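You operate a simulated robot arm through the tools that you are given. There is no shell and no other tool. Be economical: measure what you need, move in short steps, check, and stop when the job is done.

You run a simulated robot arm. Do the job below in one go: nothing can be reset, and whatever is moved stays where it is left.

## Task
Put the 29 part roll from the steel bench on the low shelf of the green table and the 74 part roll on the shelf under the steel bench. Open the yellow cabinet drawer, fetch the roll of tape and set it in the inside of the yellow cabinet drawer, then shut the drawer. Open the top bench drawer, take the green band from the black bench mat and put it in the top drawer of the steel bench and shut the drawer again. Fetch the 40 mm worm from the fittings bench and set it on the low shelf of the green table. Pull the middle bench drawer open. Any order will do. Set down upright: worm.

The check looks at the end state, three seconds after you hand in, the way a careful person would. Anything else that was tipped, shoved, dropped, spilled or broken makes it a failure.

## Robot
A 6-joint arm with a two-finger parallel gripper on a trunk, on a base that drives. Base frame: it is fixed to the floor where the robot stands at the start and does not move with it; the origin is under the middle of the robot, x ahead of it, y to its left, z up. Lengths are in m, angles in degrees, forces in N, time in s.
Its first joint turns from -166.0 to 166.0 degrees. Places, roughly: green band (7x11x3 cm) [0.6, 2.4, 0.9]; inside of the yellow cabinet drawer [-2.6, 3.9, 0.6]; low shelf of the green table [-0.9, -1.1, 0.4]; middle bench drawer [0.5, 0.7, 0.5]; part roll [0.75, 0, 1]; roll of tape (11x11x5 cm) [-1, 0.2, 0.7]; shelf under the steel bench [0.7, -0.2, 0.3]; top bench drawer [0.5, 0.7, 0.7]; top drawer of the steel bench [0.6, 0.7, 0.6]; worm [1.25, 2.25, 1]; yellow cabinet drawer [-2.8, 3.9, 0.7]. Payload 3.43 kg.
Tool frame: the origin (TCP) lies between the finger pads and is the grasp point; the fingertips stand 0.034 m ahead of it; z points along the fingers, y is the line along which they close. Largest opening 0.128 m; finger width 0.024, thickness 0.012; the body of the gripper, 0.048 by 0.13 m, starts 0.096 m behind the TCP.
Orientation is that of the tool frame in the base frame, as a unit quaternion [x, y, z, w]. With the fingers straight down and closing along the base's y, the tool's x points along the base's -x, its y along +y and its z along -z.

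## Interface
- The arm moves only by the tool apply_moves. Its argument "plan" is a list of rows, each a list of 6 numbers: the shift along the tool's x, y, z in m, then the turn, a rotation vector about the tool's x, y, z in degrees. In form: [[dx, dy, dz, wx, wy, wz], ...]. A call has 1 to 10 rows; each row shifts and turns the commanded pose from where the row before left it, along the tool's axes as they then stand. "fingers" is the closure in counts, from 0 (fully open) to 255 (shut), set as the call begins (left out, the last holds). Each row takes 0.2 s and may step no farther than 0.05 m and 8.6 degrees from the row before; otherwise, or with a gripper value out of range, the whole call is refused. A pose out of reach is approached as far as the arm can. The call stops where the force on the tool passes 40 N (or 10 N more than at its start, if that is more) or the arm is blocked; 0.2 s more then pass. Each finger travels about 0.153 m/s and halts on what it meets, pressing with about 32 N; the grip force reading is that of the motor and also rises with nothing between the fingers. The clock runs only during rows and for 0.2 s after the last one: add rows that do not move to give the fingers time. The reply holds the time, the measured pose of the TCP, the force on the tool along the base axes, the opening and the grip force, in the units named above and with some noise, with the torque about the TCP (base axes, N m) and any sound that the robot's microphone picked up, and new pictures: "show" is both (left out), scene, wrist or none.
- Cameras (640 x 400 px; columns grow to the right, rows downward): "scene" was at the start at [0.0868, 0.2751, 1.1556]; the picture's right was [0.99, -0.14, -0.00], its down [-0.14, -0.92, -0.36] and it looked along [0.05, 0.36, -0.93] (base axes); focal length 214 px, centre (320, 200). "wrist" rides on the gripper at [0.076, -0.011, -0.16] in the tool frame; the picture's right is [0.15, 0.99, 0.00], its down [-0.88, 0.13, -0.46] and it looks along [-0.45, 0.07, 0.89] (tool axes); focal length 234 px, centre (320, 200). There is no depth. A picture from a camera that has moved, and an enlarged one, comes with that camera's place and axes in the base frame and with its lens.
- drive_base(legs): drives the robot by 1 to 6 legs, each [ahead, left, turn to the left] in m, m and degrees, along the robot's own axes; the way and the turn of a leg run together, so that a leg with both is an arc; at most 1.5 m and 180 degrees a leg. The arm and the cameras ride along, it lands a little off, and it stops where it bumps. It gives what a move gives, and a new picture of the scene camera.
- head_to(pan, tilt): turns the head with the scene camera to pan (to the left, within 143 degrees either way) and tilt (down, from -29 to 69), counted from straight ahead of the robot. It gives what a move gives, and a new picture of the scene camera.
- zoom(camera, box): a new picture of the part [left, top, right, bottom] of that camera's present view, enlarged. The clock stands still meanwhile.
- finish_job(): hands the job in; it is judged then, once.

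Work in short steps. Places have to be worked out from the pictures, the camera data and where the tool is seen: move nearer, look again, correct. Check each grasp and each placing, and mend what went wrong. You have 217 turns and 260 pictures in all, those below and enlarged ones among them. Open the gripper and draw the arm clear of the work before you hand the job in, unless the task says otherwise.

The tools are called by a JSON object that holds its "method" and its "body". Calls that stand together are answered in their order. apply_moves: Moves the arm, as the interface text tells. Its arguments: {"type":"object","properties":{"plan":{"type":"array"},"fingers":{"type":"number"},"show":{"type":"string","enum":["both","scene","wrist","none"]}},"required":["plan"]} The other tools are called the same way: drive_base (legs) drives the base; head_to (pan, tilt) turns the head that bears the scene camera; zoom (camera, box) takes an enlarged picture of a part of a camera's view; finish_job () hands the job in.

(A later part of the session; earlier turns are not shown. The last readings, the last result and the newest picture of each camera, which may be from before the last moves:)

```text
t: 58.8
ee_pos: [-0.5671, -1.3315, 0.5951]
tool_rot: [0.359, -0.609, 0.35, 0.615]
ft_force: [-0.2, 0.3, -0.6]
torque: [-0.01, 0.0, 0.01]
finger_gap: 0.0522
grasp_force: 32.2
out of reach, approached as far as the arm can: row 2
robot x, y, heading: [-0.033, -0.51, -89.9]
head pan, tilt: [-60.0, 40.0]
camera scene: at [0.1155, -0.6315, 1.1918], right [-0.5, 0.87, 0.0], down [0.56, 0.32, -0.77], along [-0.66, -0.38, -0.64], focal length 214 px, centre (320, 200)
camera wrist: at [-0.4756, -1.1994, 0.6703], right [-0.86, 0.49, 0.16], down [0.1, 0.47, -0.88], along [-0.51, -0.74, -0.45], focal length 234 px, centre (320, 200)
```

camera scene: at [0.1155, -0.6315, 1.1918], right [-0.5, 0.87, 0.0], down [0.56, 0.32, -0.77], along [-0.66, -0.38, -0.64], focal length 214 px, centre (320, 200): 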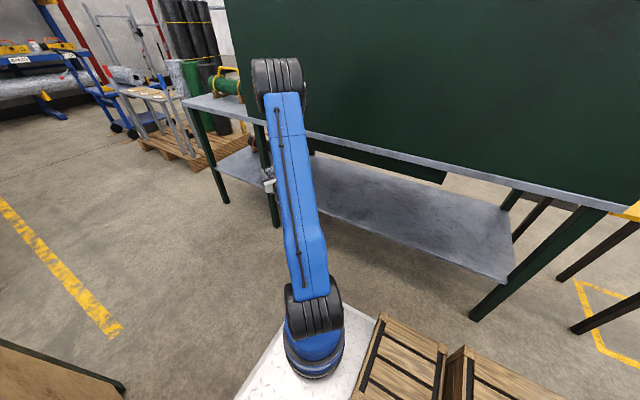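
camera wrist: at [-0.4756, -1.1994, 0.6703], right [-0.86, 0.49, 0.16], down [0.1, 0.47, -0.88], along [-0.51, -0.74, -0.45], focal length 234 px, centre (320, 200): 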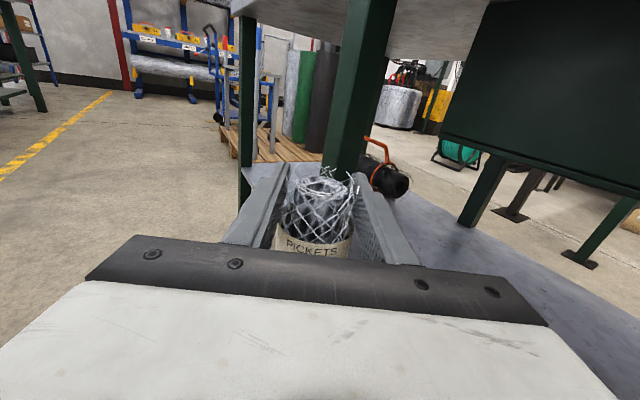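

Clear of the middle leg; continue the swing into the shelf bay.

{"method": "apply_moves", "body": {"plan": [[-0.004, 0.047, -0.0102, -3.8, 0, 0], [-0.004, 0.047, -0.0102, -3.8, 0, 0], [-0.004, 0.047, -0.0102, -3.8, 0, 0], [-0.004, 0.047, -0.0102, -3.8, 0, 0], [-0.004, 0.047, -0.0102, -3.8, 0, 0], [-0.004, 0.047, -0.0102, -3.8, 0, 0]], "show": "both"}}

```text
t: 60.2
ee_pos: [-0.7417, -1.1046, 0.5711]
tool_rot: [0.231, -0.666, 0.223, 0.673]
ft_force: [0.6, 0.4, -2.4]
torque: [0.0, -0.01, 0.0]
finger_gap: 0.052
grasp_force: 32.5
robot x, y, heading: [-0.028, -0.5112, -89.9]
head pan, tilt: [-60.0, 40.0]
camera scene: at [0.1154, -0.6315, 1.1918], right [-0.5, 0.87, 0.0], down [0.56, 0.32, -0.77], along [-0.66, -0.38, -0.64], focal length 214 px, centre (320, 200)
camera wrist: at [-0.6062, -1.017, 0.6457], right [-0.6, 0.79, 0.16], down [0.27, 0.39, -0.88], along [-0.75, -0.48, -0.44], focal length 234 px, centre (320, 200)
```

scene: 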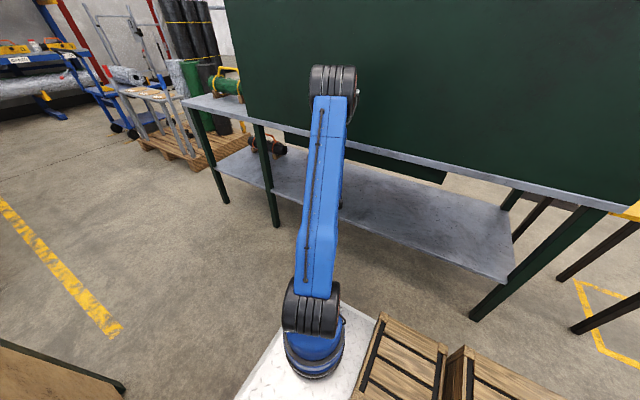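
wrist: 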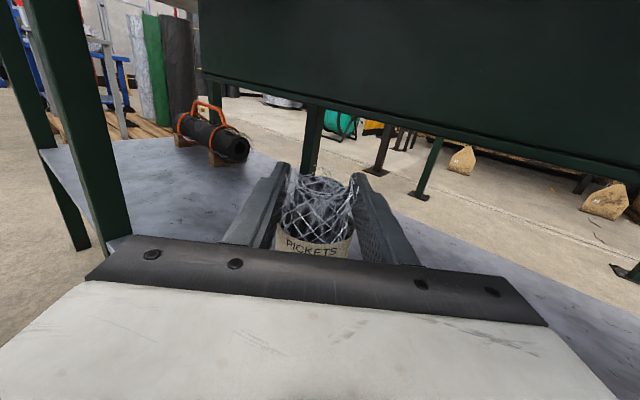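

Inside the bay. Advance 0.09 along the tool and lower to z≈0.50.

{"method": "apply_moves", "body": {"plan": [[0, 0, 0.045, 0, 0, 0], [0, 0, 0.045, 0, 0, 0], [-0.03, 0, 0, 0, 0, 0], [-0.03, 0, 0, 0, 0, 0], [-0.01, 0, 0, 0, 0, 0]], "show": "wrist"}}

```text
t: 61.4
ee_pos: [-0.8228, -1.1388, 0.5039]
tool_rot: [0.231, -0.666, 0.224, 0.673]
ft_force: [0.3, 0.0, -2.1]
torque: [0.0, 0.0, 0.03]
finger_gap: 0.0519
grasp_force: 31.8
out of reach, approached as far as the arm can: row 1, 2
robot x, y, heading: [-0.0267, -0.5085, -90.0]
head pan, tilt: [-60.0, 40.0]
camera wrist: at [-0.688, -1.051, 0.5777], right [-0.6, 0.78, 0.16], down [0.27, 0.39, -0.88], along [-0.75, -0.49, -0.44], focal length 234 px, centre (320, 200)
```

wrist: 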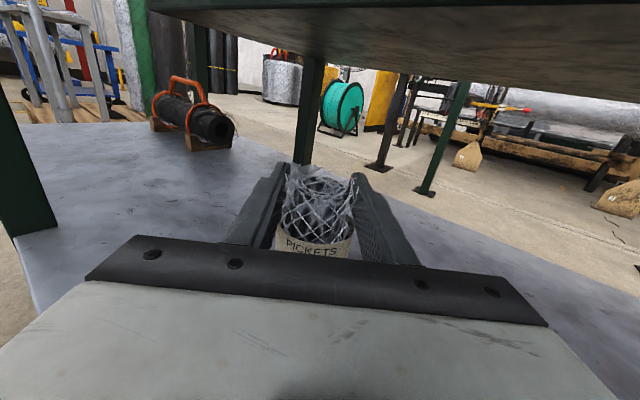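

Lower slowly, watching for contact.

{"method": "apply_moves", "body": {"plan": [[-0.01, 0, 0, 0, 0, 0], [-0.008, 0, 0, 0, 0, 0]], "show": "none"}}

{"method": "apply_moves", "body": {"plan": [[-0.006, 0, 0, 0, 0, 0]], "show": "none"}}

{"method": "apply_moves", "body": {"plan": [[-0.006, 0, 0, 0, 0, 0]], "show": "wrist"}}

```text
t: 62.0
ee_pos: [-0.825, -1.1385, 0.4903]
tool_rot: [0.231, -0.663, 0.224, 0.676]
ft_force: [-3.3, -0.5, 27.7]
torque: [-0.61, -0.2, 0.04]
finger_gap: 0.0503
grasp_force: 30.7
robot x, y, heading: [-0.0287, -0.5055, -89.8]
head pan, tilt: [-60.0, 40.0]
```

```text
t: 62.4
ee_pos: [-0.8244, -1.1373, 0.4814]
tool_rot: [0.231, -0.665, 0.224, 0.674]
ft_force: [-3.8, -1.6, 27.2]
torque: [-0.43, -0.36, -0.04]
finger_gap: 0.0512
grasp_force: 31.6
out of reach, approached as far as the arm can: row 1
robot x, y, heading: [-0.0298, -0.5109, -90.2]
head pan, tilt: [-60.0, 40.0]
```

```text
t: 62.8
ee_pos: [-0.8238, -1.1362, 0.4758]
tool_rot: [0.23, -0.666, 0.223, 0.674]
ft_force: [2.4, -5.6, 26.7]
torque: [-0.62, -0.58, -0.06]
finger_gap: 0.0513
grasp_force: 31.7
robot x, y, heading: [-0.0302, -0.5079, -90.2]
head pan, tilt: [-60.0, 40.0]
camera wrist: at [-0.6891, -1.0493, 0.5496], right [-0.6, 0.79, 0.16], down [0.27, 0.38, -0.88], along [-0.75, -0.49, -0.44], focal length 234 px, centre (320, 200)
```

wrist: 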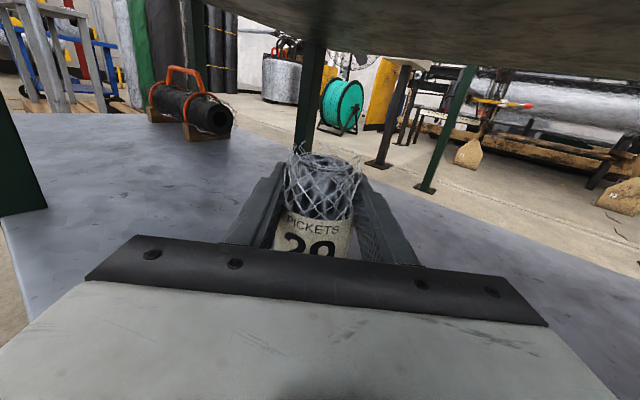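

Contact made; the roll slid a little in the grip and stands on the shelf. Release.

{"method": "apply_moves", "body": {"plan": [[0.002, 0, 0, 0, 0, 0], [0, 0, 0, 0, 0, 0]], "show": "none"}}

{"method": "apply_moves", "body": {"plan": [[0, 0, 0, 0, 0, 0], [0, 0, 0, 0, 0, 0], [0, 0, 0, 0, 0, 0]], "fingers": 0, "show": "wrist"}}

```text
t: 63.4
ee_pos: [-0.8249, -1.1364, 0.4764]
tool_rot: [0.23, -0.667, 0.223, 0.673]
ft_force: [2.4, -2.6, 7.5]
torque: [-0.41, -0.22, 0.08]
finger_gap: 0.0514
grasp_force: 32.2
robot x, y, heading: [-0.0286, -0.5073, -90.2]
head pan, tilt: [-60.0, 40.0]
```

```text
t: 64.2
ee_pos: [-0.8248, -1.137, 0.4754]
tool_rot: [0.23, -0.666, 0.222, 0.674]
ft_force: [-0.2, -0.4, 0.8]
torque: [0.0, -0.01, -0.02]
finger_gap: 0.1279
grasp_force: 0.0
robot x, y, heading: [-0.0334, -0.5105, -89.8]
head pan, tilt: [-60.0, 40.0]
camera wrist: at [-0.6902, -1.0492, 0.5507], right [-0.6, 0.79, 0.16], down [0.27, 0.39, -0.88], along [-0.75, -0.48, -0.44], focal length 234 px, centre (320, 200)
```

wrist: 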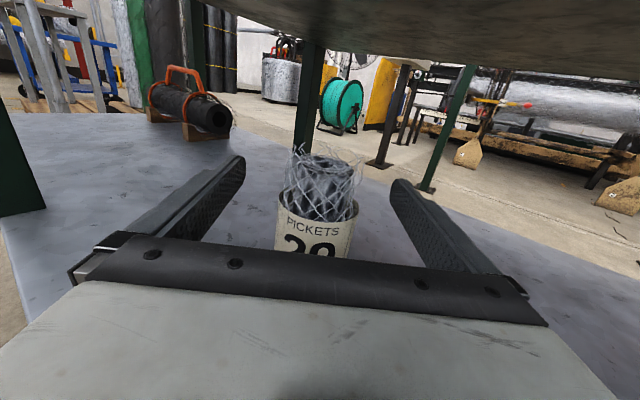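

Roll 29 stands on the shelf. Withdraw straight back, then swing out.

{"method": "apply_moves", "body": {"plan": [[0, 0, -0.045, 0, 0, 0], [0, 0, -0.045, 0, 0, 0], [0.04, 0, -0.02, 0, 0, 0], [0.04, 0, 0, 0, 0, 0]], "show": "wrist"}}

{"method": "apply_moves", "body": {"plan": [[0, -0.0477, 0.007, 3.8, 0, 0], [0, -0.0477, 0.007, 3.8, 0, 0], [0, -0.0477, 0.007, 3.8, 0, 0], [0, -0.0477, 0.007, 3.8, 0, 0], [0, -0.0477, 0.007, 3.8, 0, 0], [0, -0.0477, 0.007, 3.8, 0, 0], [0, -0.0477, 0.007, 3.8, 0, 0], [0, -0.0477, 0.007, 3.8, 0, 0]], "show": "scene"}}

```text
t: 65.2
ee_pos: [-0.7372, -1.0721, 0.558]
tool_rot: [0.227, -0.667, 0.22, 0.674]
ft_force: [0.5, -0.5, -0.3]
torque: [-0.01, 0.0, 0.02]
finger_gap: 0.128
grasp_force: 0.0
robot x, y, heading: [-0.0287, -0.5063, -89.7]
head pan, tilt: [-60.0, 40.0]
camera wrist: at [-0.6011, -0.9861, 0.6317], right [-0.59, 0.79, 0.16], down [0.28, 0.38, -0.88], along [-0.76, -0.48, -0.44], focal length 234 px, centre (320, 200)
```

wrist: 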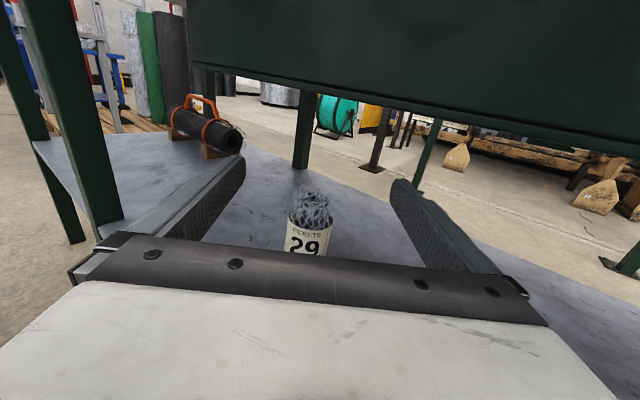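

```text
t: 67.0
ee_pos: [-0.4796, -1.3567, 0.5505]
tool_rot: [0.395, -0.586, 0.387, 0.591]
ft_force: [0.1, 0.7, 0.1]
torque: [0.0, 0.02, 0.02]
finger_gap: 0.1281
grasp_force: 0.1
robot x, y, heading: [-0.0307, -0.5092, -89.9]
head pan, tilt: [-60.0, 40.0]
camera scene: at [0.1151, -0.6316, 1.1918], right [-0.5, 0.87, 0.0], down [0.56, 0.32, -0.77], along [-0.66, -0.38, -0.64], focal length 214 px, centre (320, 200)
```

scene: 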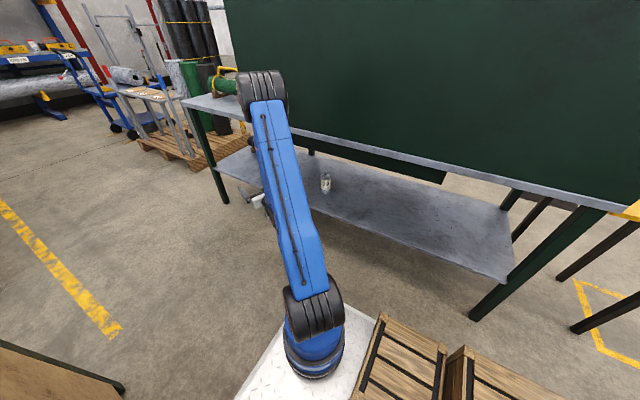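

Roll 29 stands well on the shelf. Finish swinging out and raise the arm again.

{"method": "apply_moves", "body": {"plan": [[0, -0.0477, 0.007, 3.8, 0, 0], [0, -0.0477, 0.007, 3.8, 0, 0], [0, -0.0477, 0.007, 3.8, 0, 0], [0, -0.0477, 0.007, 3.8, 0, 0], [0, -0.0477, 0.007, 3.8, 0, 0], [0.05, 0, 0, 3, 0, 0], [0.05, 0, 0, 1, 0, 0], [0.05, 0, 0, 0, 0, 0], [0.05, 0, 0, 0, 0, 0], [0.05, 0, 0, 0, 0, 0]], "show": "none"}}

{"method": "apply_moves", "body": {"plan": [[0.05, 0, 0, 0, 0, 0], [0.05, 0, 0, 0, 0, 0], [0.035, 0, -0.035, 0, 0, 0], [0.035, 0, -0.035, 0, 0, 0], [0.035, 0, -0.035, 0, 0, 0], [0.035, 0, -0.035, 0, 0, 0], [0.035, 0, -0.03, 0, 0, 0], [0.035, 0, -0.03, 0, 0, 0]], "show": "none"}}

```text
t: 69.2
ee_pos: [-0.2589, -1.4524, 0.7967]
tool_rot: [0.505, -0.498, 0.496, 0.501]
ft_force: [0.1, -0.6, -0.4]
torque: [-0.02, 0.02, 0.06]
finger_gap: 0.1278
grasp_force: 0.0
robot x, y, heading: [-0.029, -0.5087, -90.1]
head pan, tilt: [-60.0, 40.0]
```

```text
t: 71.0
ee_pos: [-0.2559, -1.2565, 1.1072]
tool_rot: [0.505, -0.498, 0.495, 0.501]
ft_force: [-0.4, 0.3, -0.7]
torque: [-0.03, 0.01, 0.03]
finger_gap: 0.1279
grasp_force: 0.0
robot x, y, heading: [-0.0312, -0.509, -90.3]
head pan, tilt: [-60.0, 40.0]
```

Drive back to the bench station and turn left to face the bench.

{"method": "drive_base", "body": {"legs": [[-0.5, -0.09, 0], [0, 0, 45], [0, 0, 45.2]]}}

{"method": "head_to", "body": {"pan": -10, "tilt": 35}}

```text
t: 78.2
ee_pos: [0.6297, -0.2268, 1.1073]
tool_rot: [0.709, 0.007, 0.705, 0.002]
ft_force: [-0.5, -0.6, 0.1]
torque: [-0.07, -0.03, 0.01]
finger_gap: 0.1281
grasp_force: 0.0
robot x, y, heading: [-0.1214, -0.0014, -0.0]
head pan, tilt: [-60.0, 40.0]
camera scene: at [0.0002, 0.144, 1.1918], right [-0.86, -0.5, 0.0], down [-0.32, 0.56, -0.77], along [0.38, -0.66, -0.64], focal length 214 px, centre (320, 200)
```

scene: 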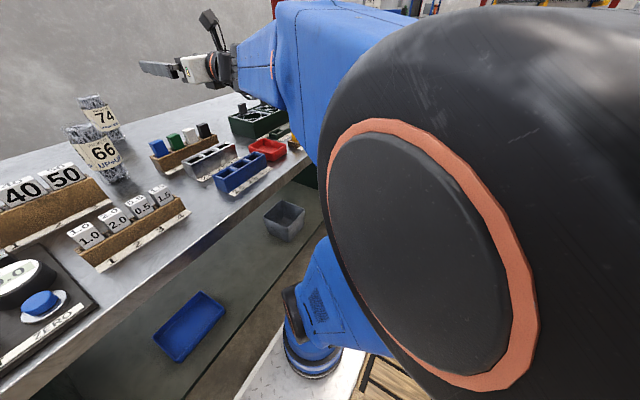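

```text
t: 79.3
ee_pos: [0.6293, -0.2284, 1.1077]
tool_rot: [0.709, 0.007, 0.705, 0.002]
ft_force: [0.5, -0.2, 1.1]
torque: [0.0, -0.02, -0.03]
finger_gap: 0.1281
grasp_force: 0.1
robot x, y, heading: [-0.1225, -0.0025, 0.2]
head pan, tilt: [-10.0, 35.0]
camera scene: at [0.0443, 0.2024, 1.1993], right [-0.17, -0.99, 0.0], down [-0.57, 0.1, -0.82], along [0.81, -0.14, -0.57], focal length 214 px, centre (320, 200)
```

scene: 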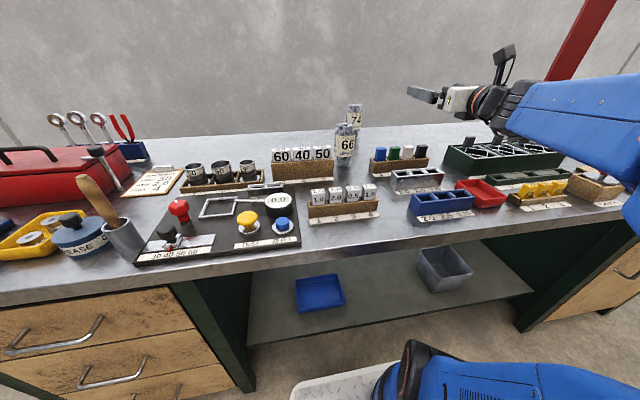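

I'll approach 74 from the right at a yaw of ~22° so that the hand stays clear of 66. Yaw and look.

{"method": "apply_moves", "body": {"plan": [[-0.02, 0, 0, 7.3, 0, 0], [-0.02, 0, 0, 7.3, 0, 0], [0, 0, 0, 7.4, 0, 0]], "show": "wrist"}}

```text
t: 80.1
ee_pos: [0.6281, -0.2271, 1.0687]
tool_rot: [0.696, 0.142, 0.691, -0.133]
ft_force: [-0.3, 0.9, 1.4]
torque: [-0.02, 0.04, -0.05]
finger_gap: 0.1281
grasp_force: 0.0
robot x, y, heading: [-0.1205, -0.0026, 0.2]
head pan, tilt: [-10.0, 35.0]
camera wrist: at [0.4776, -0.2764, 1.1449], right [0.38, -0.91, 0.16], down [-0.38, -0.31, -0.87], along [0.85, 0.27, -0.46], focal length 234 px, centre (320, 200)
```

wrist: 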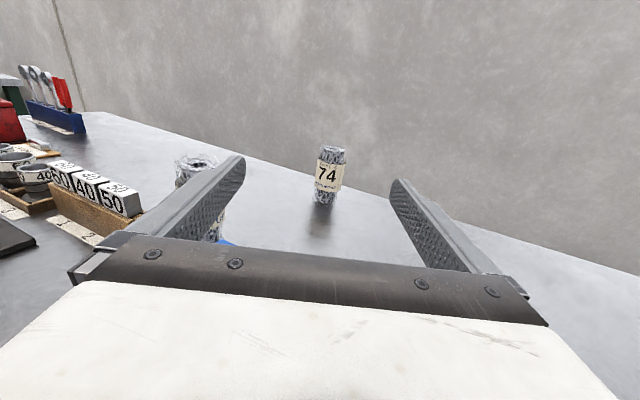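

74 at about (0.97,-0.126). Shift right 0.037 and advance most of the way, staying high.

{"method": "apply_moves", "body": {"plan": [[0, 0.018, 0.04, 0, 0, 0], [0, 0.019, 0.045, 0, 0, 0], [0, 0, 0.048, 0, 0, 0], [0, 0, 0.048, 0, 0, 0], [0, 0, 0.048, 0, 0, 0]], "show": "wrist"}}

```text
t: 81.3
ee_pos: [0.854, -0.1744, 1.0664]
tool_rot: [0.696, 0.141, 0.691, -0.133]
ft_force: [-0.4, 0.3, 0.6]
torque: [-0.03, 0.05, -0.03]
finger_gap: 0.1281
grasp_force: 0.0
robot x, y, heading: [-0.1206, -0.0029, 0.1]
head pan, tilt: [-10.0, 35.0]
camera wrist: at [0.703, -0.2233, 1.1443], right [0.38, -0.91, 0.16], down [-0.38, -0.31, -0.87], along [0.85, 0.27, -0.46], focal length 234 px, centre (320, 200)
```

wrist: 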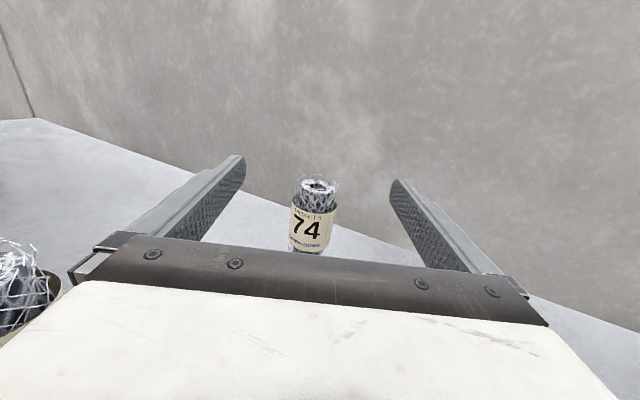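

I pitch the nose down 12° (keeps wrist clear of the block rack), lower, and advance part way.

{"method": "apply_moves", "body": {"plan": [[0, 0, 0, 0, -6, 0], [0, 0, 0, 0, -6, 0], [-0.0396, 0.004, 0.0084, 0, 0, 0], [-0.0396, 0.0035, 0.0084, 0, 0, 0], [0.0095, 0, 0.045, 0, 0, 0], [0.0095, 0, 0.045, 0, 0, 0]], "show": "wrist"}}

```text
t: 82.7
ee_pos: [0.9443, -0.1514, 0.9861]
tool_rot: [0.765, 0.154, 0.615, -0.117]
ft_force: [-0.1, 0.5, 0.8]
torque: [-0.04, 0.07, -0.05]
finger_gap: 0.128
grasp_force: 0.1
robot x, y, heading: [-0.1216, -0.0013, -0.0]
head pan, tilt: [-10.0, 35.0]
camera wrist: at [0.8111, -0.1918, 1.0943], right [0.4, -0.9, 0.15], down [-0.54, -0.37, -0.76], along [0.74, 0.22, -0.63], focal length 234 px, centre (320, 200)
```

wrist: 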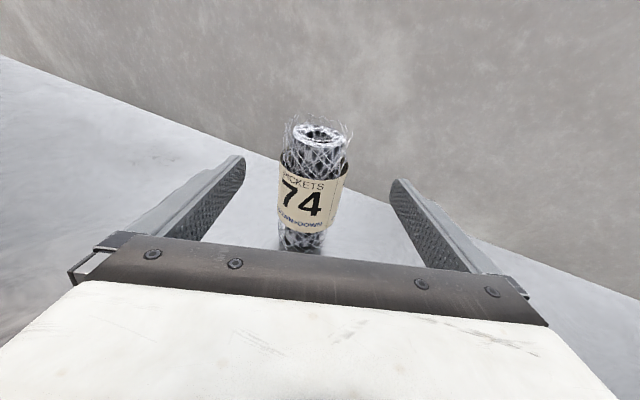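

{"method": "apply_moves", "body": {"plan": [[0.006, -0.001, 0.028, 0, 0, 0], [0.006, -0.001, 0.028, 0, 0, 0], [0, 0, 0, 0, 0, 0]], "show": "wrist"}}

```text
t: 83.5
ee_pos: [0.9965, -0.1245, 0.9848]
tool_rot: [0.765, 0.154, 0.614, -0.117]
ft_force: [-0.1, 0.3, -1.1]
torque: [0.02, 0.02, 0.02]
finger_gap: 0.1281
grasp_force: 0.1
robot x, y, heading: [-0.1236, -0.0016, 0.0]
head pan, tilt: [-10.0, 35.0]
camera wrist: at [0.8638, -0.1667, 1.0919], right [0.41, -0.9, 0.15], down [-0.54, -0.37, -0.76], along [0.74, 0.23, -0.63], focal length 234 px, centre (320, 200)
```

wrist: 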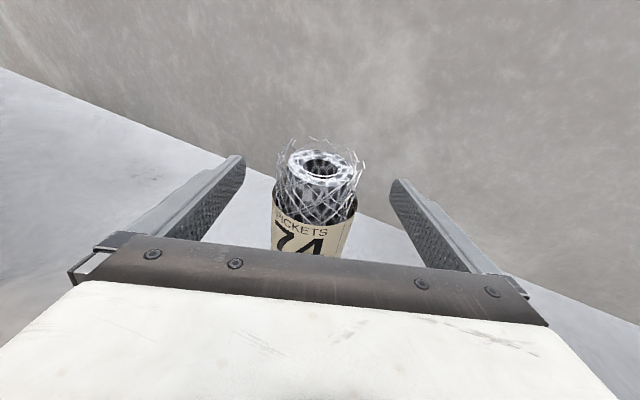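

Aligned; close on the roll.

{"method": "apply_moves", "body": {"plan": [[0, 0, 0.008, 0, 0, 0], [0, 0, 0, 0, 0, 0], [0, 0, 0, 0, 0, 0], [0, 0, 0, 0, 0, 0]], "fingers": 255, "show": "wrist"}}

```text
t: 84.5
ee_pos: [1.0038, -0.1217, 0.9822]
tool_rot: [0.765, 0.154, 0.614, -0.117]
ft_force: [0.8, -0.1, 0.4]
torque: [-0.02, -0.04, 0.02]
finger_gap: 0.0644
grasp_force: 31.8
robot x, y, heading: [-0.1227, 0.0001, 0.3]
head pan, tilt: [-10.0, 35.0]
camera wrist: at [0.8699, -0.1637, 1.0901], right [0.4, -0.9, 0.15], down [-0.54, -0.37, -0.76], along [0.74, 0.23, -0.63], focal length 234 px, centre (320, 200)
```

wrist: 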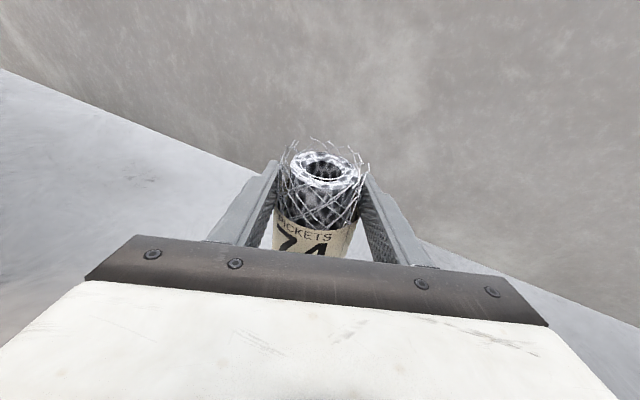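

Gripped. Lift straight up.

{"method": "apply_moves", "body": {"plan": [[0.0294, 0, -0.0062, 0, 0, 0], [0.044, 0, -0.0094, 0, 0, 0], [0.044, 0, -0.0094, 0, 0, 0], [0.044, 0, -0.0094, 0, 0, 0], [0.044, 0, -0.0094, 0, 0, 0], [0.044, 0, -0.0094, 0, 0, 0], [0, 0, -0.045, 0, 0, 0], [0, 0, -0.045, 0, 0, 0], [0, 0, -0.045, 0, 0, 0]], "show": "wrist"}}

```text
t: 86.5
ee_pos: [0.8811, -0.1676, 1.2645]
tool_rot: [0.766, 0.155, 0.613, -0.118]
ft_force: [-0.1, 0.8, -2.8]
torque: [0.05, -0.09, 0.05]
finger_gap: 0.0645
grasp_force: 32.0
robot x, y, heading: [-0.1231, -0.0032, 0.2]
head pan, tilt: [-10.0, 35.0]
camera wrist: at [0.7489, -0.2105, 1.3732], right [0.41, -0.9, 0.15], down [-0.54, -0.37, -0.76], along [0.74, 0.23, -0.63], focal length 234 px, centre (320, 200)
```

wrist: 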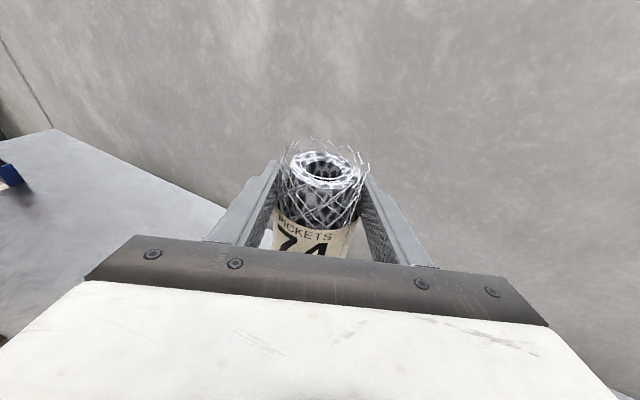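

Retract and undo the yaw, then turn the base left so the bench shelf is on the arm's right.

{"method": "apply_moves", "body": {"plan": [[0.008, 0, -0.035, -7.3, 0, 1.55], [0.008, 0, -0.035, -7.3, 0, 1.55], [0.008, 0, -0.035, -7.3, 0, 1.55]], "show": "none"}}

{"method": "drive_base", "body": {"legs": [[0, 0, 45], [0, 0, 45]]}}

```text
t: 87.3
ee_pos: [0.7891, -0.1918, 1.3101]
tool_rot: [0.779, 0.003, 0.627, 0.006]
ft_force: [0.7, -0.8, -2.4]
torque: [0.01, -0.08, 0.05]
finger_gap: 0.0644
grasp_force: 32.2
robot x, y, heading: [-0.1213, -0.0027, -0.1]
head pan, tilt: [-10.0, 35.0]
```

```text
t: 91.8
ee_pos: [0.0853, 0.9011, 1.3109]
tool_rot: [0.554, 0.548, 0.452, -0.435]
ft_force: [0.7, 1.2, -2.4]
torque: [0.0, 0.03, 0.0]
finger_gap: 0.0639
grasp_force: 31.8
robot x, y, heading: [-0.1208, -0.002, 89.1]
head pan, tilt: [-10.0, 35.0]
camera scene: at [-0.3239, 0.1677, 1.1993], right [0.98, -0.19, 0.0], down [-0.11, -0.56, -0.82], along [0.16, 0.8, -0.57], focal length 214 px, centre (320, 200)
```

scene: 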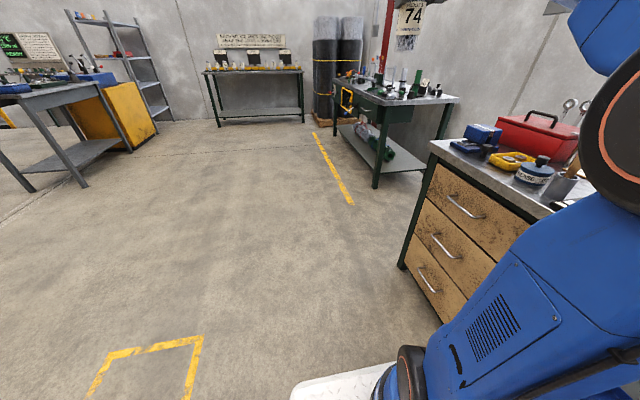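

Now back up 0.55 and shift 0.12 left (toward the table).

{"method": "drive_base", "body": {"legs": [[-0.55, 0.1, 1]]}}

{"method": "head_to", "body": {"pan": -70, "tilt": 45}}

```text
t: 95.0
ee_pos: [-0.0309, 0.3665, 1.3116]
tool_rot: [0.55, 0.553, 0.447, -0.438]
ft_force: [0.0, -0.3, -2.2]
torque: [-0.01, 0.01, 0.01]
finger_gap: 0.0637
grasp_force: 32.0
robot x, y, heading: [-0.2259, -0.5416, 89.7]
head pan, tilt: [-10.0, 35.0]
camera scene: at [-0.4299, -0.3745, 1.1993], right [0.98, -0.18, 0.0], down [-0.1, -0.56, -0.82], along [0.14, 0.81, -0.57], focal length 214 px, centre (320, 200)
```

scene: 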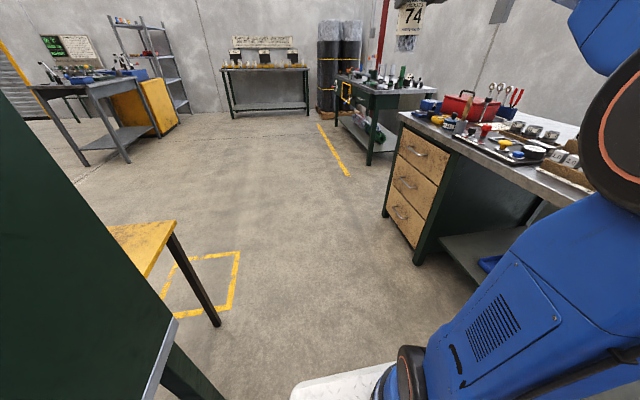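

```text
t: 96.3
ee_pos: [-0.0307, 0.3671, 1.3105]
tool_rot: [0.549, 0.552, 0.448, -0.438]
ft_force: [0.7, 0.0, -2.7]
torque: [-0.02, 0.01, 0.0]
finger_gap: 0.0638
grasp_force: 31.8
robot x, y, heading: [-0.2226, -0.5419, 89.9]
head pan, tilt: [-70.0, 45.0]
camera scene: at [-0.3689, -0.4335, 1.1845], right [0.34, -0.94, 0.0], down [-0.66, -0.24, -0.71], along [0.67, 0.24, -0.71], focal length 214 px, centre (320, 200)
```

scene: 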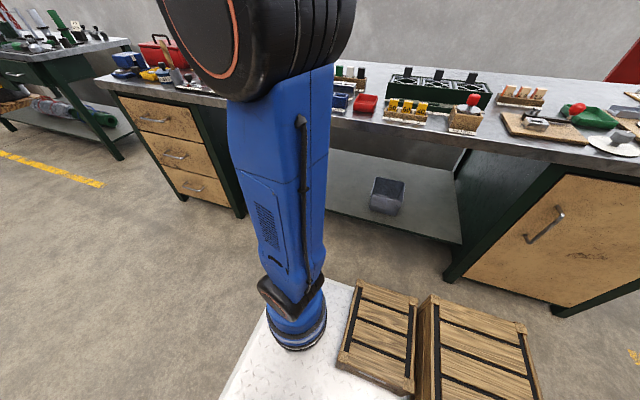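

Bench opening is from y≈-0.9 to 0.45, shelf at z≈0.30. I back up 0.2 more so the roll lands between tray and bucket, then lower the arm ahead.

{"method": "drive_base", "body": {"legs": [[-0.2, 0, 0]]}}

{"method": "apply_moves", "body": {"plan": [[-0.0437, 0, 0.0155, 0, 0, 0], [-0.0437, 0, 0.0155, 0, 0, 0], [-0.0437, 0, 0.0155, 0, 0, 0], [-0.0437, 0, 0.0155, 0, 0, 0], [-0.0437, 0, 0.0155, 0, 0, 0], [-0.0437, 0, 0.0155, 0, 0, 0], [-0.0437, 0, 0.0155, 0, 0, 0], [-0.0437, 0, 0.0155, 0, 0, 0], [-0.0437, 0, 0.0155, 0, 0, 0], [-0.0437, 0, 0.0155, 0, 0, 0]], "show": "none"}}

{"method": "apply_moves", "body": {"plan": [[-0.0437, 0, 0.0155, 0, 0, 0], [-0.0437, 0, 0.0155, 0, 0, 0], [-0.0437, 0, 0.0155, 0, 0, 0], [-0.0437, 0, 0.0155, 0, 0, 0], [-0.0437, 0, 0.0155, 0, 0, 0]], "show": "both"}}

```text
t: 97.9
ee_pos: [-0.028, 0.1635, 1.3107]
tool_rot: [0.55, 0.551, 0.449, -0.438]
ft_force: [0.2, 0.0, -2.0]
torque: [-0.02, -0.02, 0.03]
finger_gap: 0.0638
grasp_force: 32.2
robot x, y, heading: [-0.2269, -0.7438, 89.6]
head pan, tilt: [-70.0, 45.0]
camera scene: at [-0.3694, -0.634, 1.1845], right [0.34, -0.94, 0.0], down [-0.67, -0.24, -0.71], along [0.67, 0.24, -0.71], focal length 214 px, centre (320, 200)
```

scene: 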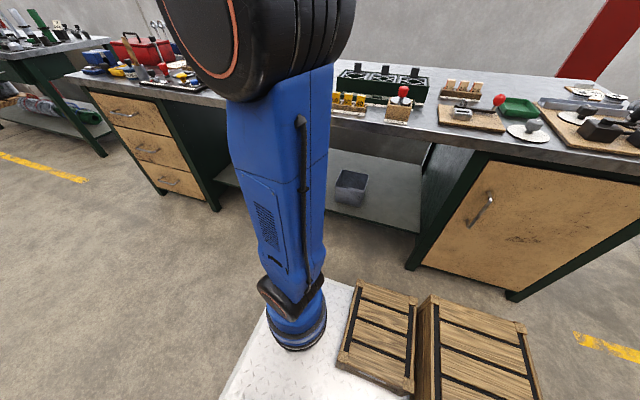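

```text
t: 100.1
ee_pos: [-0.0227, 0.2209, 0.8495]
tool_rot: [0.55, 0.551, 0.449, -0.438]
ft_force: [-0.4, -0.3, -2.0]
torque: [-0.07, -0.02, -0.01]
finger_gap: 0.0638
grasp_force: 32.3
robot x, y, heading: [-0.2243, -0.7445, 89.6]
head pan, tilt: [-70.0, 45.0]
```

```text
t: 101.3
ee_pos: [-0.0175, 0.2535, 0.6194]
tool_rot: [0.551, 0.551, 0.449, -0.438]
ft_force: [-0.2, 0.3, -1.5]
torque: [-0.08, -0.02, 0.0]
finger_gap: 0.0631
grasp_force: 31.9
robot x, y, heading: [-0.2243, -0.7384, 89.4]
head pan, tilt: [-70.0, 45.0]
camera scene: at [-0.3695, -0.6344, 1.1845], right [0.34, -0.94, 0.0], down [-0.67, -0.24, -0.71], along [0.67, 0.24, -0.71], focal length 214 px, centre (320, 200)
camera wrist: at [-0.0311, 0.1126, 0.7269], right [0.99, 0.02, 0.16], down [0.13, -0.63, -0.76], along [0.08, 0.77, -0.63], focal length 234 px, centre (320, 200)
```

scene: 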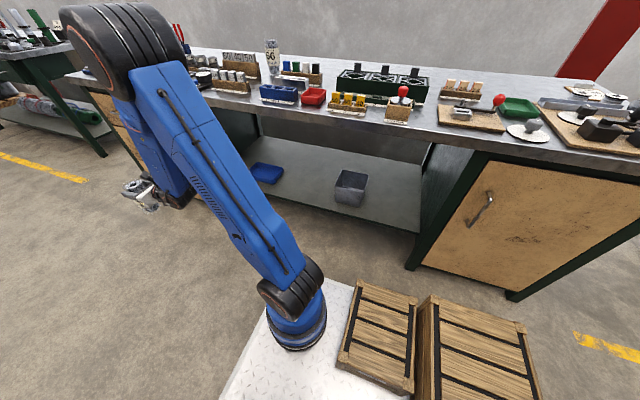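
wrist: 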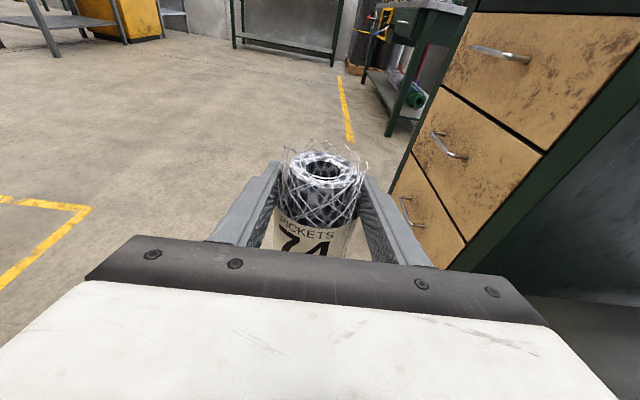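

The forearm rises almost vertically from the wrist, so I need more standoff from the bench edge. Shift base 0.12 left, then swing clockwise.

{"method": "drive_base", "body": {"legs": [[0, 0.12, 0]]}}

{"method": "apply_moves", "body": {"plan": [[-0.0072, 0.0465, -0.0098, -3.62, 0, 0.77], [-0.0072, 0.0465, -0.0098, -3.62, 0, 0.77], [-0.0072, 0.0465, -0.0098, -3.62, 0, 0.77], [-0.0072, 0.0465, -0.0098, -3.62, 0, 0.77], [-0.0072, 0.0465, -0.0098, -3.62, 0, 0.77], [-0.0072, 0.0465, -0.0098, -3.62, 0, 0.77], [-0.0072, 0.0465, -0.0098, -3.62, 0, 0.77], [-0.0072, 0.0465, -0.0098, -3.62, 0, 0.77], [-0.0072, 0.0465, -0.0098, -3.62, 0, 0.77]], "show": "both"}}

```text
t: 102.5
ee_pos: [-0.1378, 0.2548, 0.6197]
tool_rot: [0.551, 0.551, 0.449, -0.437]
ft_force: [-0.1, -0.7, -2.3]
torque: [0.01, 0.02, 0.03]
finger_gap: 0.0634
grasp_force: 31.9
robot x, y, heading: [-0.3473, -0.7422, 89.5]
head pan, tilt: [-70.0, 45.0]
camera scene: at [-0.4892, -0.6332, 1.1845], right [0.34, -0.94, 0.0], down [-0.67, -0.24, -0.71], along [0.67, 0.24, -0.71], focal length 214 px, centre (320, 200)
```

scene: 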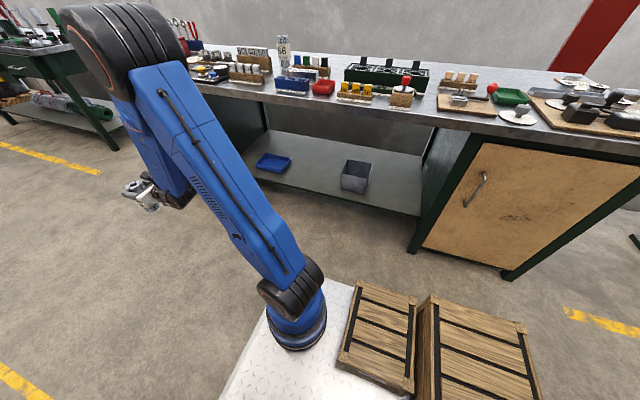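

```text
t: 104.5
ee_pos: [0.234, 0.0486, 0.5793]
tool_rot: [0.684, 0.369, 0.559, -0.291]
ft_force: [0.3, 0.1, -2.3]
torque: [0.0, -0.01, -0.01]
finger_gap: 0.0631
grasp_force: 31.5
robot x, y, heading: [-0.3453, -0.7416, 89.8]
head pan, tilt: [-70.0, 45.0]
camera scene: at [-0.4893, -0.6332, 1.1845], right [0.34, -0.94, 0.0], down [-0.67, -0.24, -0.71], along [0.67, 0.24, -0.71], focal length 214 px, centre (320, 200)
camera wrist: at [0.1448, -0.0608, 0.6865], right [0.84, -0.53, 0.16], down [-0.23, -0.6, -0.77], along [0.5, 0.6, -0.62], focal length 234 px, centre (320, 200)
```

scene: 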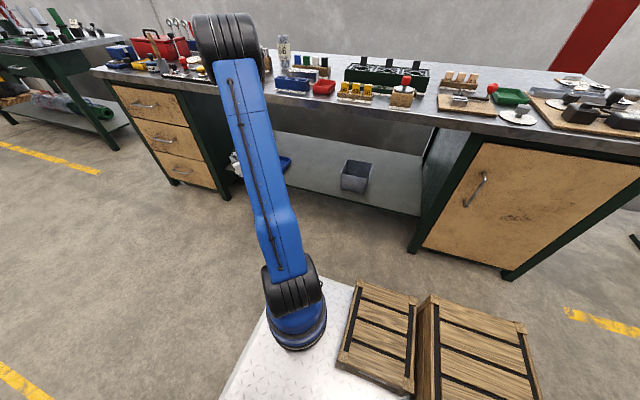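
wrist: 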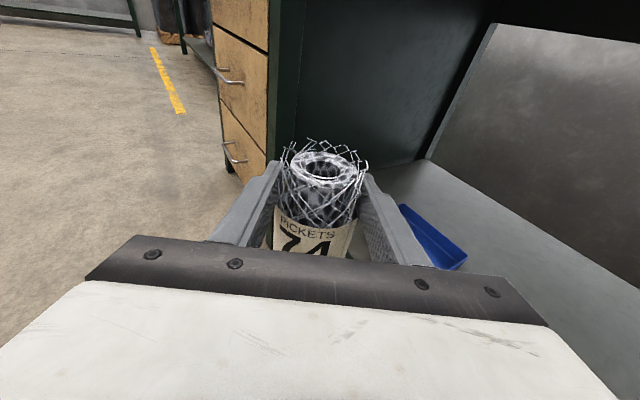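

The landing point would come close to the grey bucket, so I move the base 0.17 ahead, then continue swinging.

{"method": "drive_base", "body": {"legs": [[0.17, 0, 0]]}}

{"method": "apply_moves", "body": {"plan": [[-0.0023, 0.0465, -0.0108, -3.62, 0, 0.77], [-0.0023, 0.0465, -0.0108, -3.62, 0, 0.77], [-0.0023, 0.0465, -0.0108, -3.62, 0, 0.77], [-0.0023, 0.0465, -0.0108, -3.62, 0, 0.77], [-0.0023, 0.0465, -0.0108, -3.62, 0, 0.77], [-0.0023, 0.0465, -0.0108, -3.62, 0, 0.77]], "show": "both"}}

```text
t: 106.0
ee_pos: [0.2332, 0.2229, 0.5794]
tool_rot: [0.683, 0.37, 0.558, -0.292]
ft_force: [-0.1, -0.2, -1.6]
torque: [-0.03, -0.03, 0.01]
finger_gap: 0.0627
grasp_force: 32.5
robot x, y, heading: [-0.3454, -0.5712, 89.8]
head pan, tilt: [-70.0, 45.0]
camera scene: at [-0.4884, -0.4622, 1.1845], right [0.34, -0.94, 0.0], down [-0.67, -0.24, -0.71], along [0.67, 0.24, -0.71], focal length 214 px, centre (320, 200)
```

scene: 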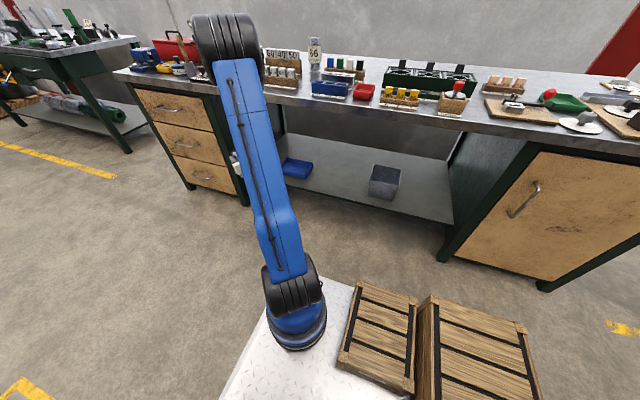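

```text
t: 107.4
ee_pos: [0.3883, -0.0145, 0.5828]
tool_rot: [0.74, 0.23, 0.606, -0.18]
ft_force: [-0.6, 0.2, -1.9]
torque: [-0.04, 0.03, 0.01]
finger_gap: 0.0627
grasp_force: 31.9
robot x, y, heading: [-0.3437, -0.5711, 89.6]
head pan, tilt: [-70.0, 45.0]
camera scene: at [-0.4885, -0.4623, 1.1845], right [0.34, -0.94, 0.0], down [-0.67, -0.24, -0.71], along [0.67, 0.24, -0.71], focal length 214 px, centre (320, 200)
camera wrist: at [0.2657, -0.0837, 0.6883], right [0.58, -0.8, 0.16], down [-0.44, -0.47, -0.77], along [0.69, 0.38, -0.62], focal length 234 px, centre (320, 200)
```

scene: 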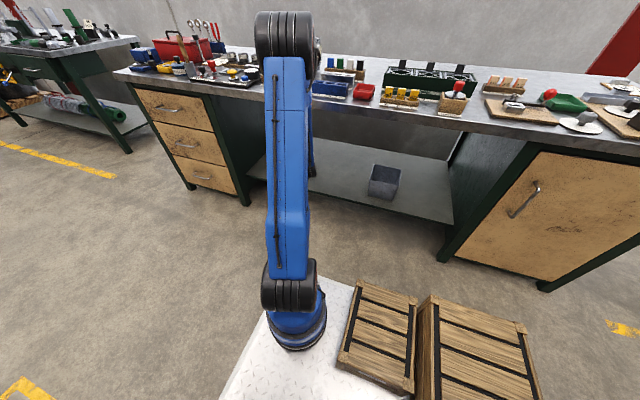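
wrist: 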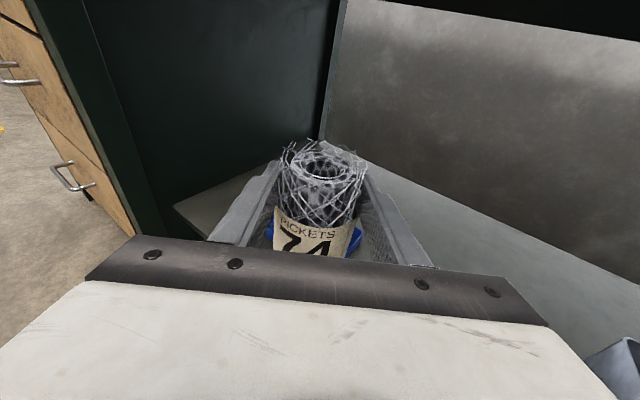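

Continue the swing 5 more rows and look.

{"method": "apply_moves", "body": {"plan": [[-0.0023, 0.0465, -0.0108, -3.62, 0, 0.77], [-0.0023, 0.0465, -0.0108, -3.62, 0, 0.77], [-0.0023, 0.0465, -0.0108, -3.62, 0, 0.77], [-0.0023, 0.0465, -0.0108, -3.62, 0, 0.77], [-0.0023, 0.0465, -0.0108, -3.62, 0, 0.77]], "show": "both"}}

```text
t: 108.6
ee_pos: [0.4422, -0.2454, 0.5849]
tool_rot: [0.766, 0.108, 0.628, -0.082]
ft_force: [0.0, -0.4, -1.1]
torque: [-0.01, 0.03, -0.03]
finger_gap: 0.0629
grasp_force: 31.3
robot x, y, heading: [-0.3433, -0.5665, 89.7]
head pan, tilt: [-70.0, 45.0]
camera scene: at [-0.4884, -0.4623, 1.1845], right [0.34, -0.94, 0.0], down [-0.67, -0.24, -0.71], along [0.67, 0.24, -0.71], focal length 214 px, centre (320, 200)
camera wrist: at [0.303, -0.2719, 0.6906], right [0.29, -0.94, 0.15], down [-0.56, -0.3, -0.77], along [0.77, 0.14, -0.62], focal length 234 px, centre (320, 200)
```

scene: 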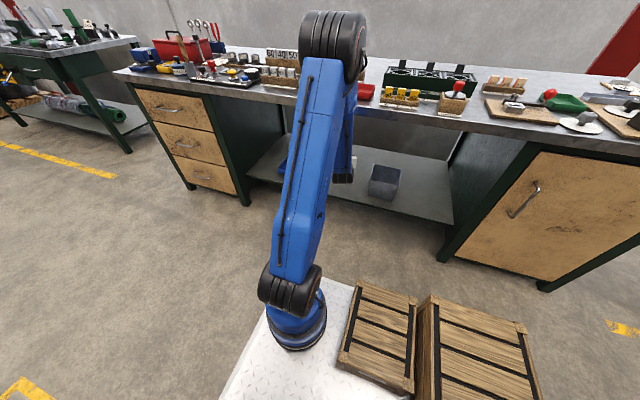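
wrist: 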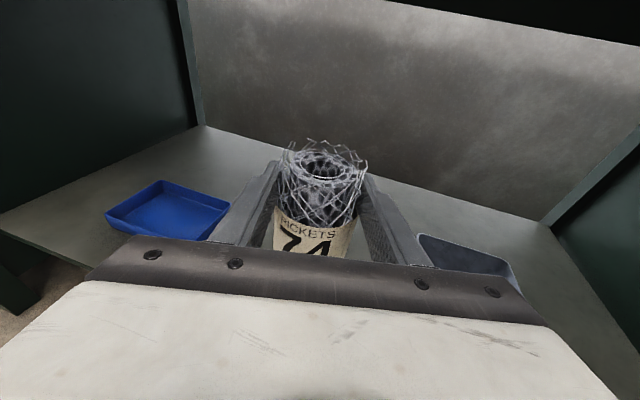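

Roll hangs between tray and bucket. Advance 0.045 and lower to z≈0.48.

{"method": "apply_moves", "body": {"plan": [[0.0094, 0, 0.044, 0, 0, 0], [-0.0342, 0, 0.0073, 0, 0, 0], [-0.0342, 0, 0.0073, 0, 0, 0], [-0.0293, 0, 0.0062, 0, 0, 0]], "show": "both"}}

```text
t: 109.6
ee_pos: [0.4897, -0.2372, 0.4845]
tool_rot: [0.766, 0.108, 0.629, -0.083]
ft_force: [0.2, 0.2, -2.5]
torque: [0.01, 0.03, 0.03]
finger_gap: 0.0629
grasp_force: 32.4
robot x, y, heading: [-0.3415, -0.5657, 89.9]
head pan, tilt: [-70.0, 45.0]
camera scene: at [-0.4885, -0.4624, 1.1845], right [0.34, -0.94, 0.0], down [-0.67, -0.24, -0.71], along [0.67, 0.24, -0.71], focal length 214 px, centre (320, 200)
camera wrist: at [0.3499, -0.2629, 0.5908], right [0.29, -0.94, 0.15], down [-0.56, -0.3, -0.77], along [0.77, 0.14, -0.62], focal length 234 px, centre (320, 200)
```

scene: 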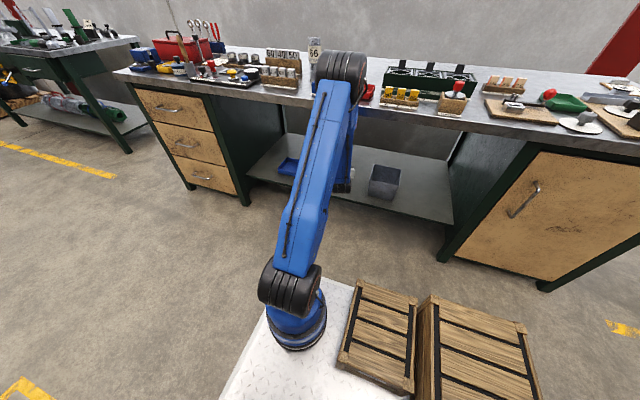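
wrist: 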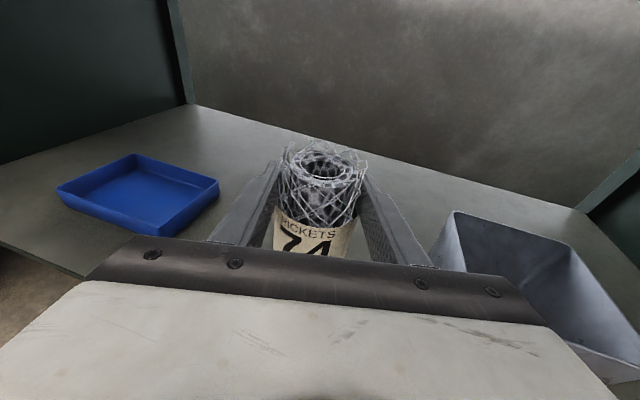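

Lower in small steps toward expected contact near z 0.43.

{"method": "apply_moves", "body": {"plan": [[-0.0196, 0, 0.0042, 0, 0, 0], [-0.0147, 0, 0.0031, 0, 0, 0]], "show": "none"}}

```text
t: 110.2
ee_pos: [0.4897, -0.2373, 0.4511]
tool_rot: [0.766, 0.108, 0.628, -0.083]
ft_force: [-0.5, 0.2, -1.7]
torque: [0.0, 0.01, -0.01]
finger_gap: 0.0627
grasp_force: 32.1
robot x, y, heading: [-0.3444, -0.5707, 89.7]
head pan, tilt: [-70.0, 45.0]
```

{"method": "apply_moves", "body": {"plan": [[-0.0078, 0, 0.0017, 0, 0, 0]], "show": "none"}}

```text
t: 110.6
ee_pos: [0.4908, -0.2364, 0.4424]
tool_rot: [0.766, 0.109, 0.628, -0.084]
ft_force: [0.1, -0.1, -2.7]
torque: [0.01, 0.0, -0.02]
finger_gap: 0.0627
grasp_force: 32.0
robot x, y, heading: [-0.3409, -0.5732, 89.7]
head pan, tilt: [-70.0, 45.0]
```

Not in contact yet; keep going.

{"method": "apply_moves", "body": {"plan": [[-0.0078, 0, 0.0017, 0, 0, 0]], "show": "none"}}

{"method": "apply_moves", "body": {"plan": [[-0.0059, 0, 0.0012, 0, 0, 0]], "show": "wrist"}}

```text
t: 111.0
ee_pos: [0.4919, -0.2373, 0.4354]
tool_rot: [0.766, 0.108, 0.628, -0.083]
ft_force: [0.1, 0.0, -1.5]
torque: [-0.03, 0.03, -0.02]
finger_gap: 0.0626
grasp_force: 32.2
robot x, y, heading: [-0.3413, -0.5721, 90.0]
head pan, tilt: [-70.0, 45.0]
```

```text
t: 111.4
ee_pos: [0.4907, -0.2365, 0.4302]
tool_rot: [0.766, 0.108, 0.628, -0.083]
ft_force: [-0.6, 0.3, -1.2]
torque: [0.0, -0.02, 0.02]
finger_gap: 0.0627
grasp_force: 31.6
robot x, y, heading: [-0.3419, -0.5694, 90.1]
head pan, tilt: [-70.0, 45.0]
camera wrist: at [0.3523, -0.2637, 0.5351], right [0.3, -0.94, 0.15], down [-0.56, -0.3, -0.77], along [0.77, 0.14, -0.62], focal length 234 px, centre (320, 200)
```

wrist: 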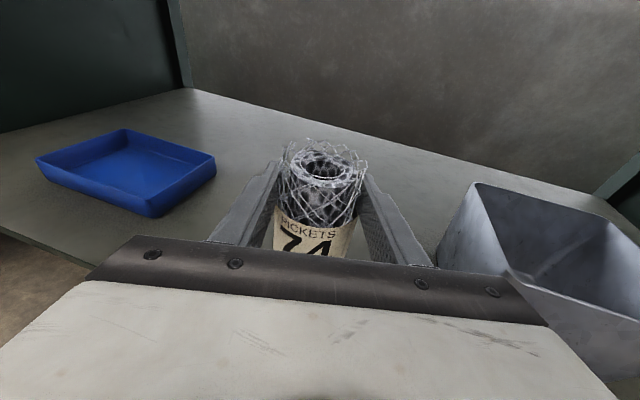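

{"method": "apply_moves", "body": {"plan": [[-0.0078, 0, 0.0017, 0, 0, 0]], "show": "none"}}

```text
t: 111.8
ee_pos: [0.4916, -0.2369, 0.4226]
tool_rot: [0.766, 0.108, 0.628, -0.083]
ft_force: [0.0, -0.5, -1.8]
torque: [0.02, 0.0, 0.0]
finger_gap: 0.0627
grasp_force: 32.1
robot x, y, heading: [-0.3435, -0.5729, 89.6]
head pan, tilt: [-70.0, 45.0]
```

Still free; continue.

{"method": "apply_moves", "body": {"plan": [[-0.0078, 0, 0.0017, 0, 0, 0]], "show": "none"}}

{"method": "apply_moves", "body": {"plan": [[-0.0039, 0, 0.0008, 0, 0, 0]], "show": "none"}}

```text
t: 112.2
ee_pos: [0.4924, -0.2373, 0.4148]
tool_rot: [0.767, 0.109, 0.627, -0.084]
ft_force: [0.2, 0.6, -2.0]
torque: [-0.01, 0.0, 0.01]
finger_gap: 0.0625
grasp_force: 31.7
robot x, y, heading: [-0.3427, -0.5695, 89.8]
head pan, tilt: [-70.0, 45.0]
```

```text
t: 112.6
ee_pos: [0.4919, -0.2363, 0.4103]
tool_rot: [0.767, 0.108, 0.627, -0.083]
ft_force: [0.1, -0.5, -2.3]
torque: [0.03, 0.01, -0.02]
finger_gap: 0.0625
grasp_force: 31.5
robot x, y, heading: [-0.348, -0.5722, 89.8]
head pan, tilt: [-70.0, 45.0]
```

{"method": "apply_moves", "body": {"plan": [[-0.0078, 0, 0.0017, 0, 0, 0]], "show": "none"}}

{"method": "apply_moves", "body": {"plan": [[-0.0039, 0, 0.0008, 0, 0, 0]], "show": "wrist"}}

```text
t: 113.0
ee_pos: [0.4912, -0.238, 0.4018]
tool_rot: [0.766, 0.11, 0.628, -0.085]
ft_force: [-0.1, 0.8, -2.6]
torque: [-0.01, -0.01, 0.0]
finger_gap: 0.0626
grasp_force: 31.8
robot x, y, heading: [-0.3501, -0.5702, 89.7]
head pan, tilt: [-70.0, 45.0]
```

```text
t: 113.4
ee_pos: [0.4916, -0.2375, 0.3975]
tool_rot: [0.766, 0.109, 0.628, -0.084]
ft_force: [0.6, 1.0, -3.9]
torque: [-0.03, 0.03, 0.03]
finger_gap: 0.0625
grasp_force: 32.3
robot x, y, heading: [-0.3438, -0.5712, 89.7]
head pan, tilt: [-70.0, 45.0]
camera wrist: at [0.3524, -0.2639, 0.503], right [0.3, -0.94, 0.15], down [-0.56, -0.3, -0.77], along [0.77, 0.14, -0.62], focal length 234 px, centre (320, 200)
```

wrist: 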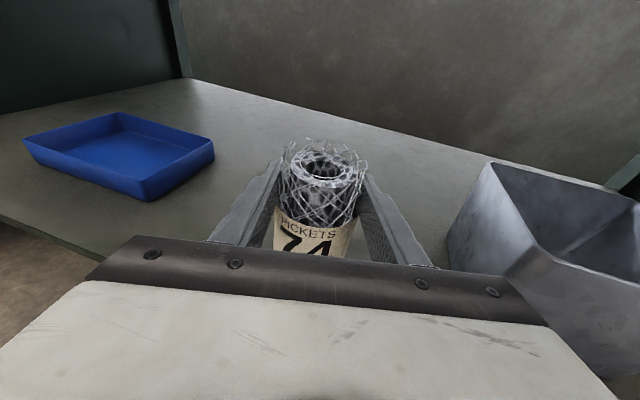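

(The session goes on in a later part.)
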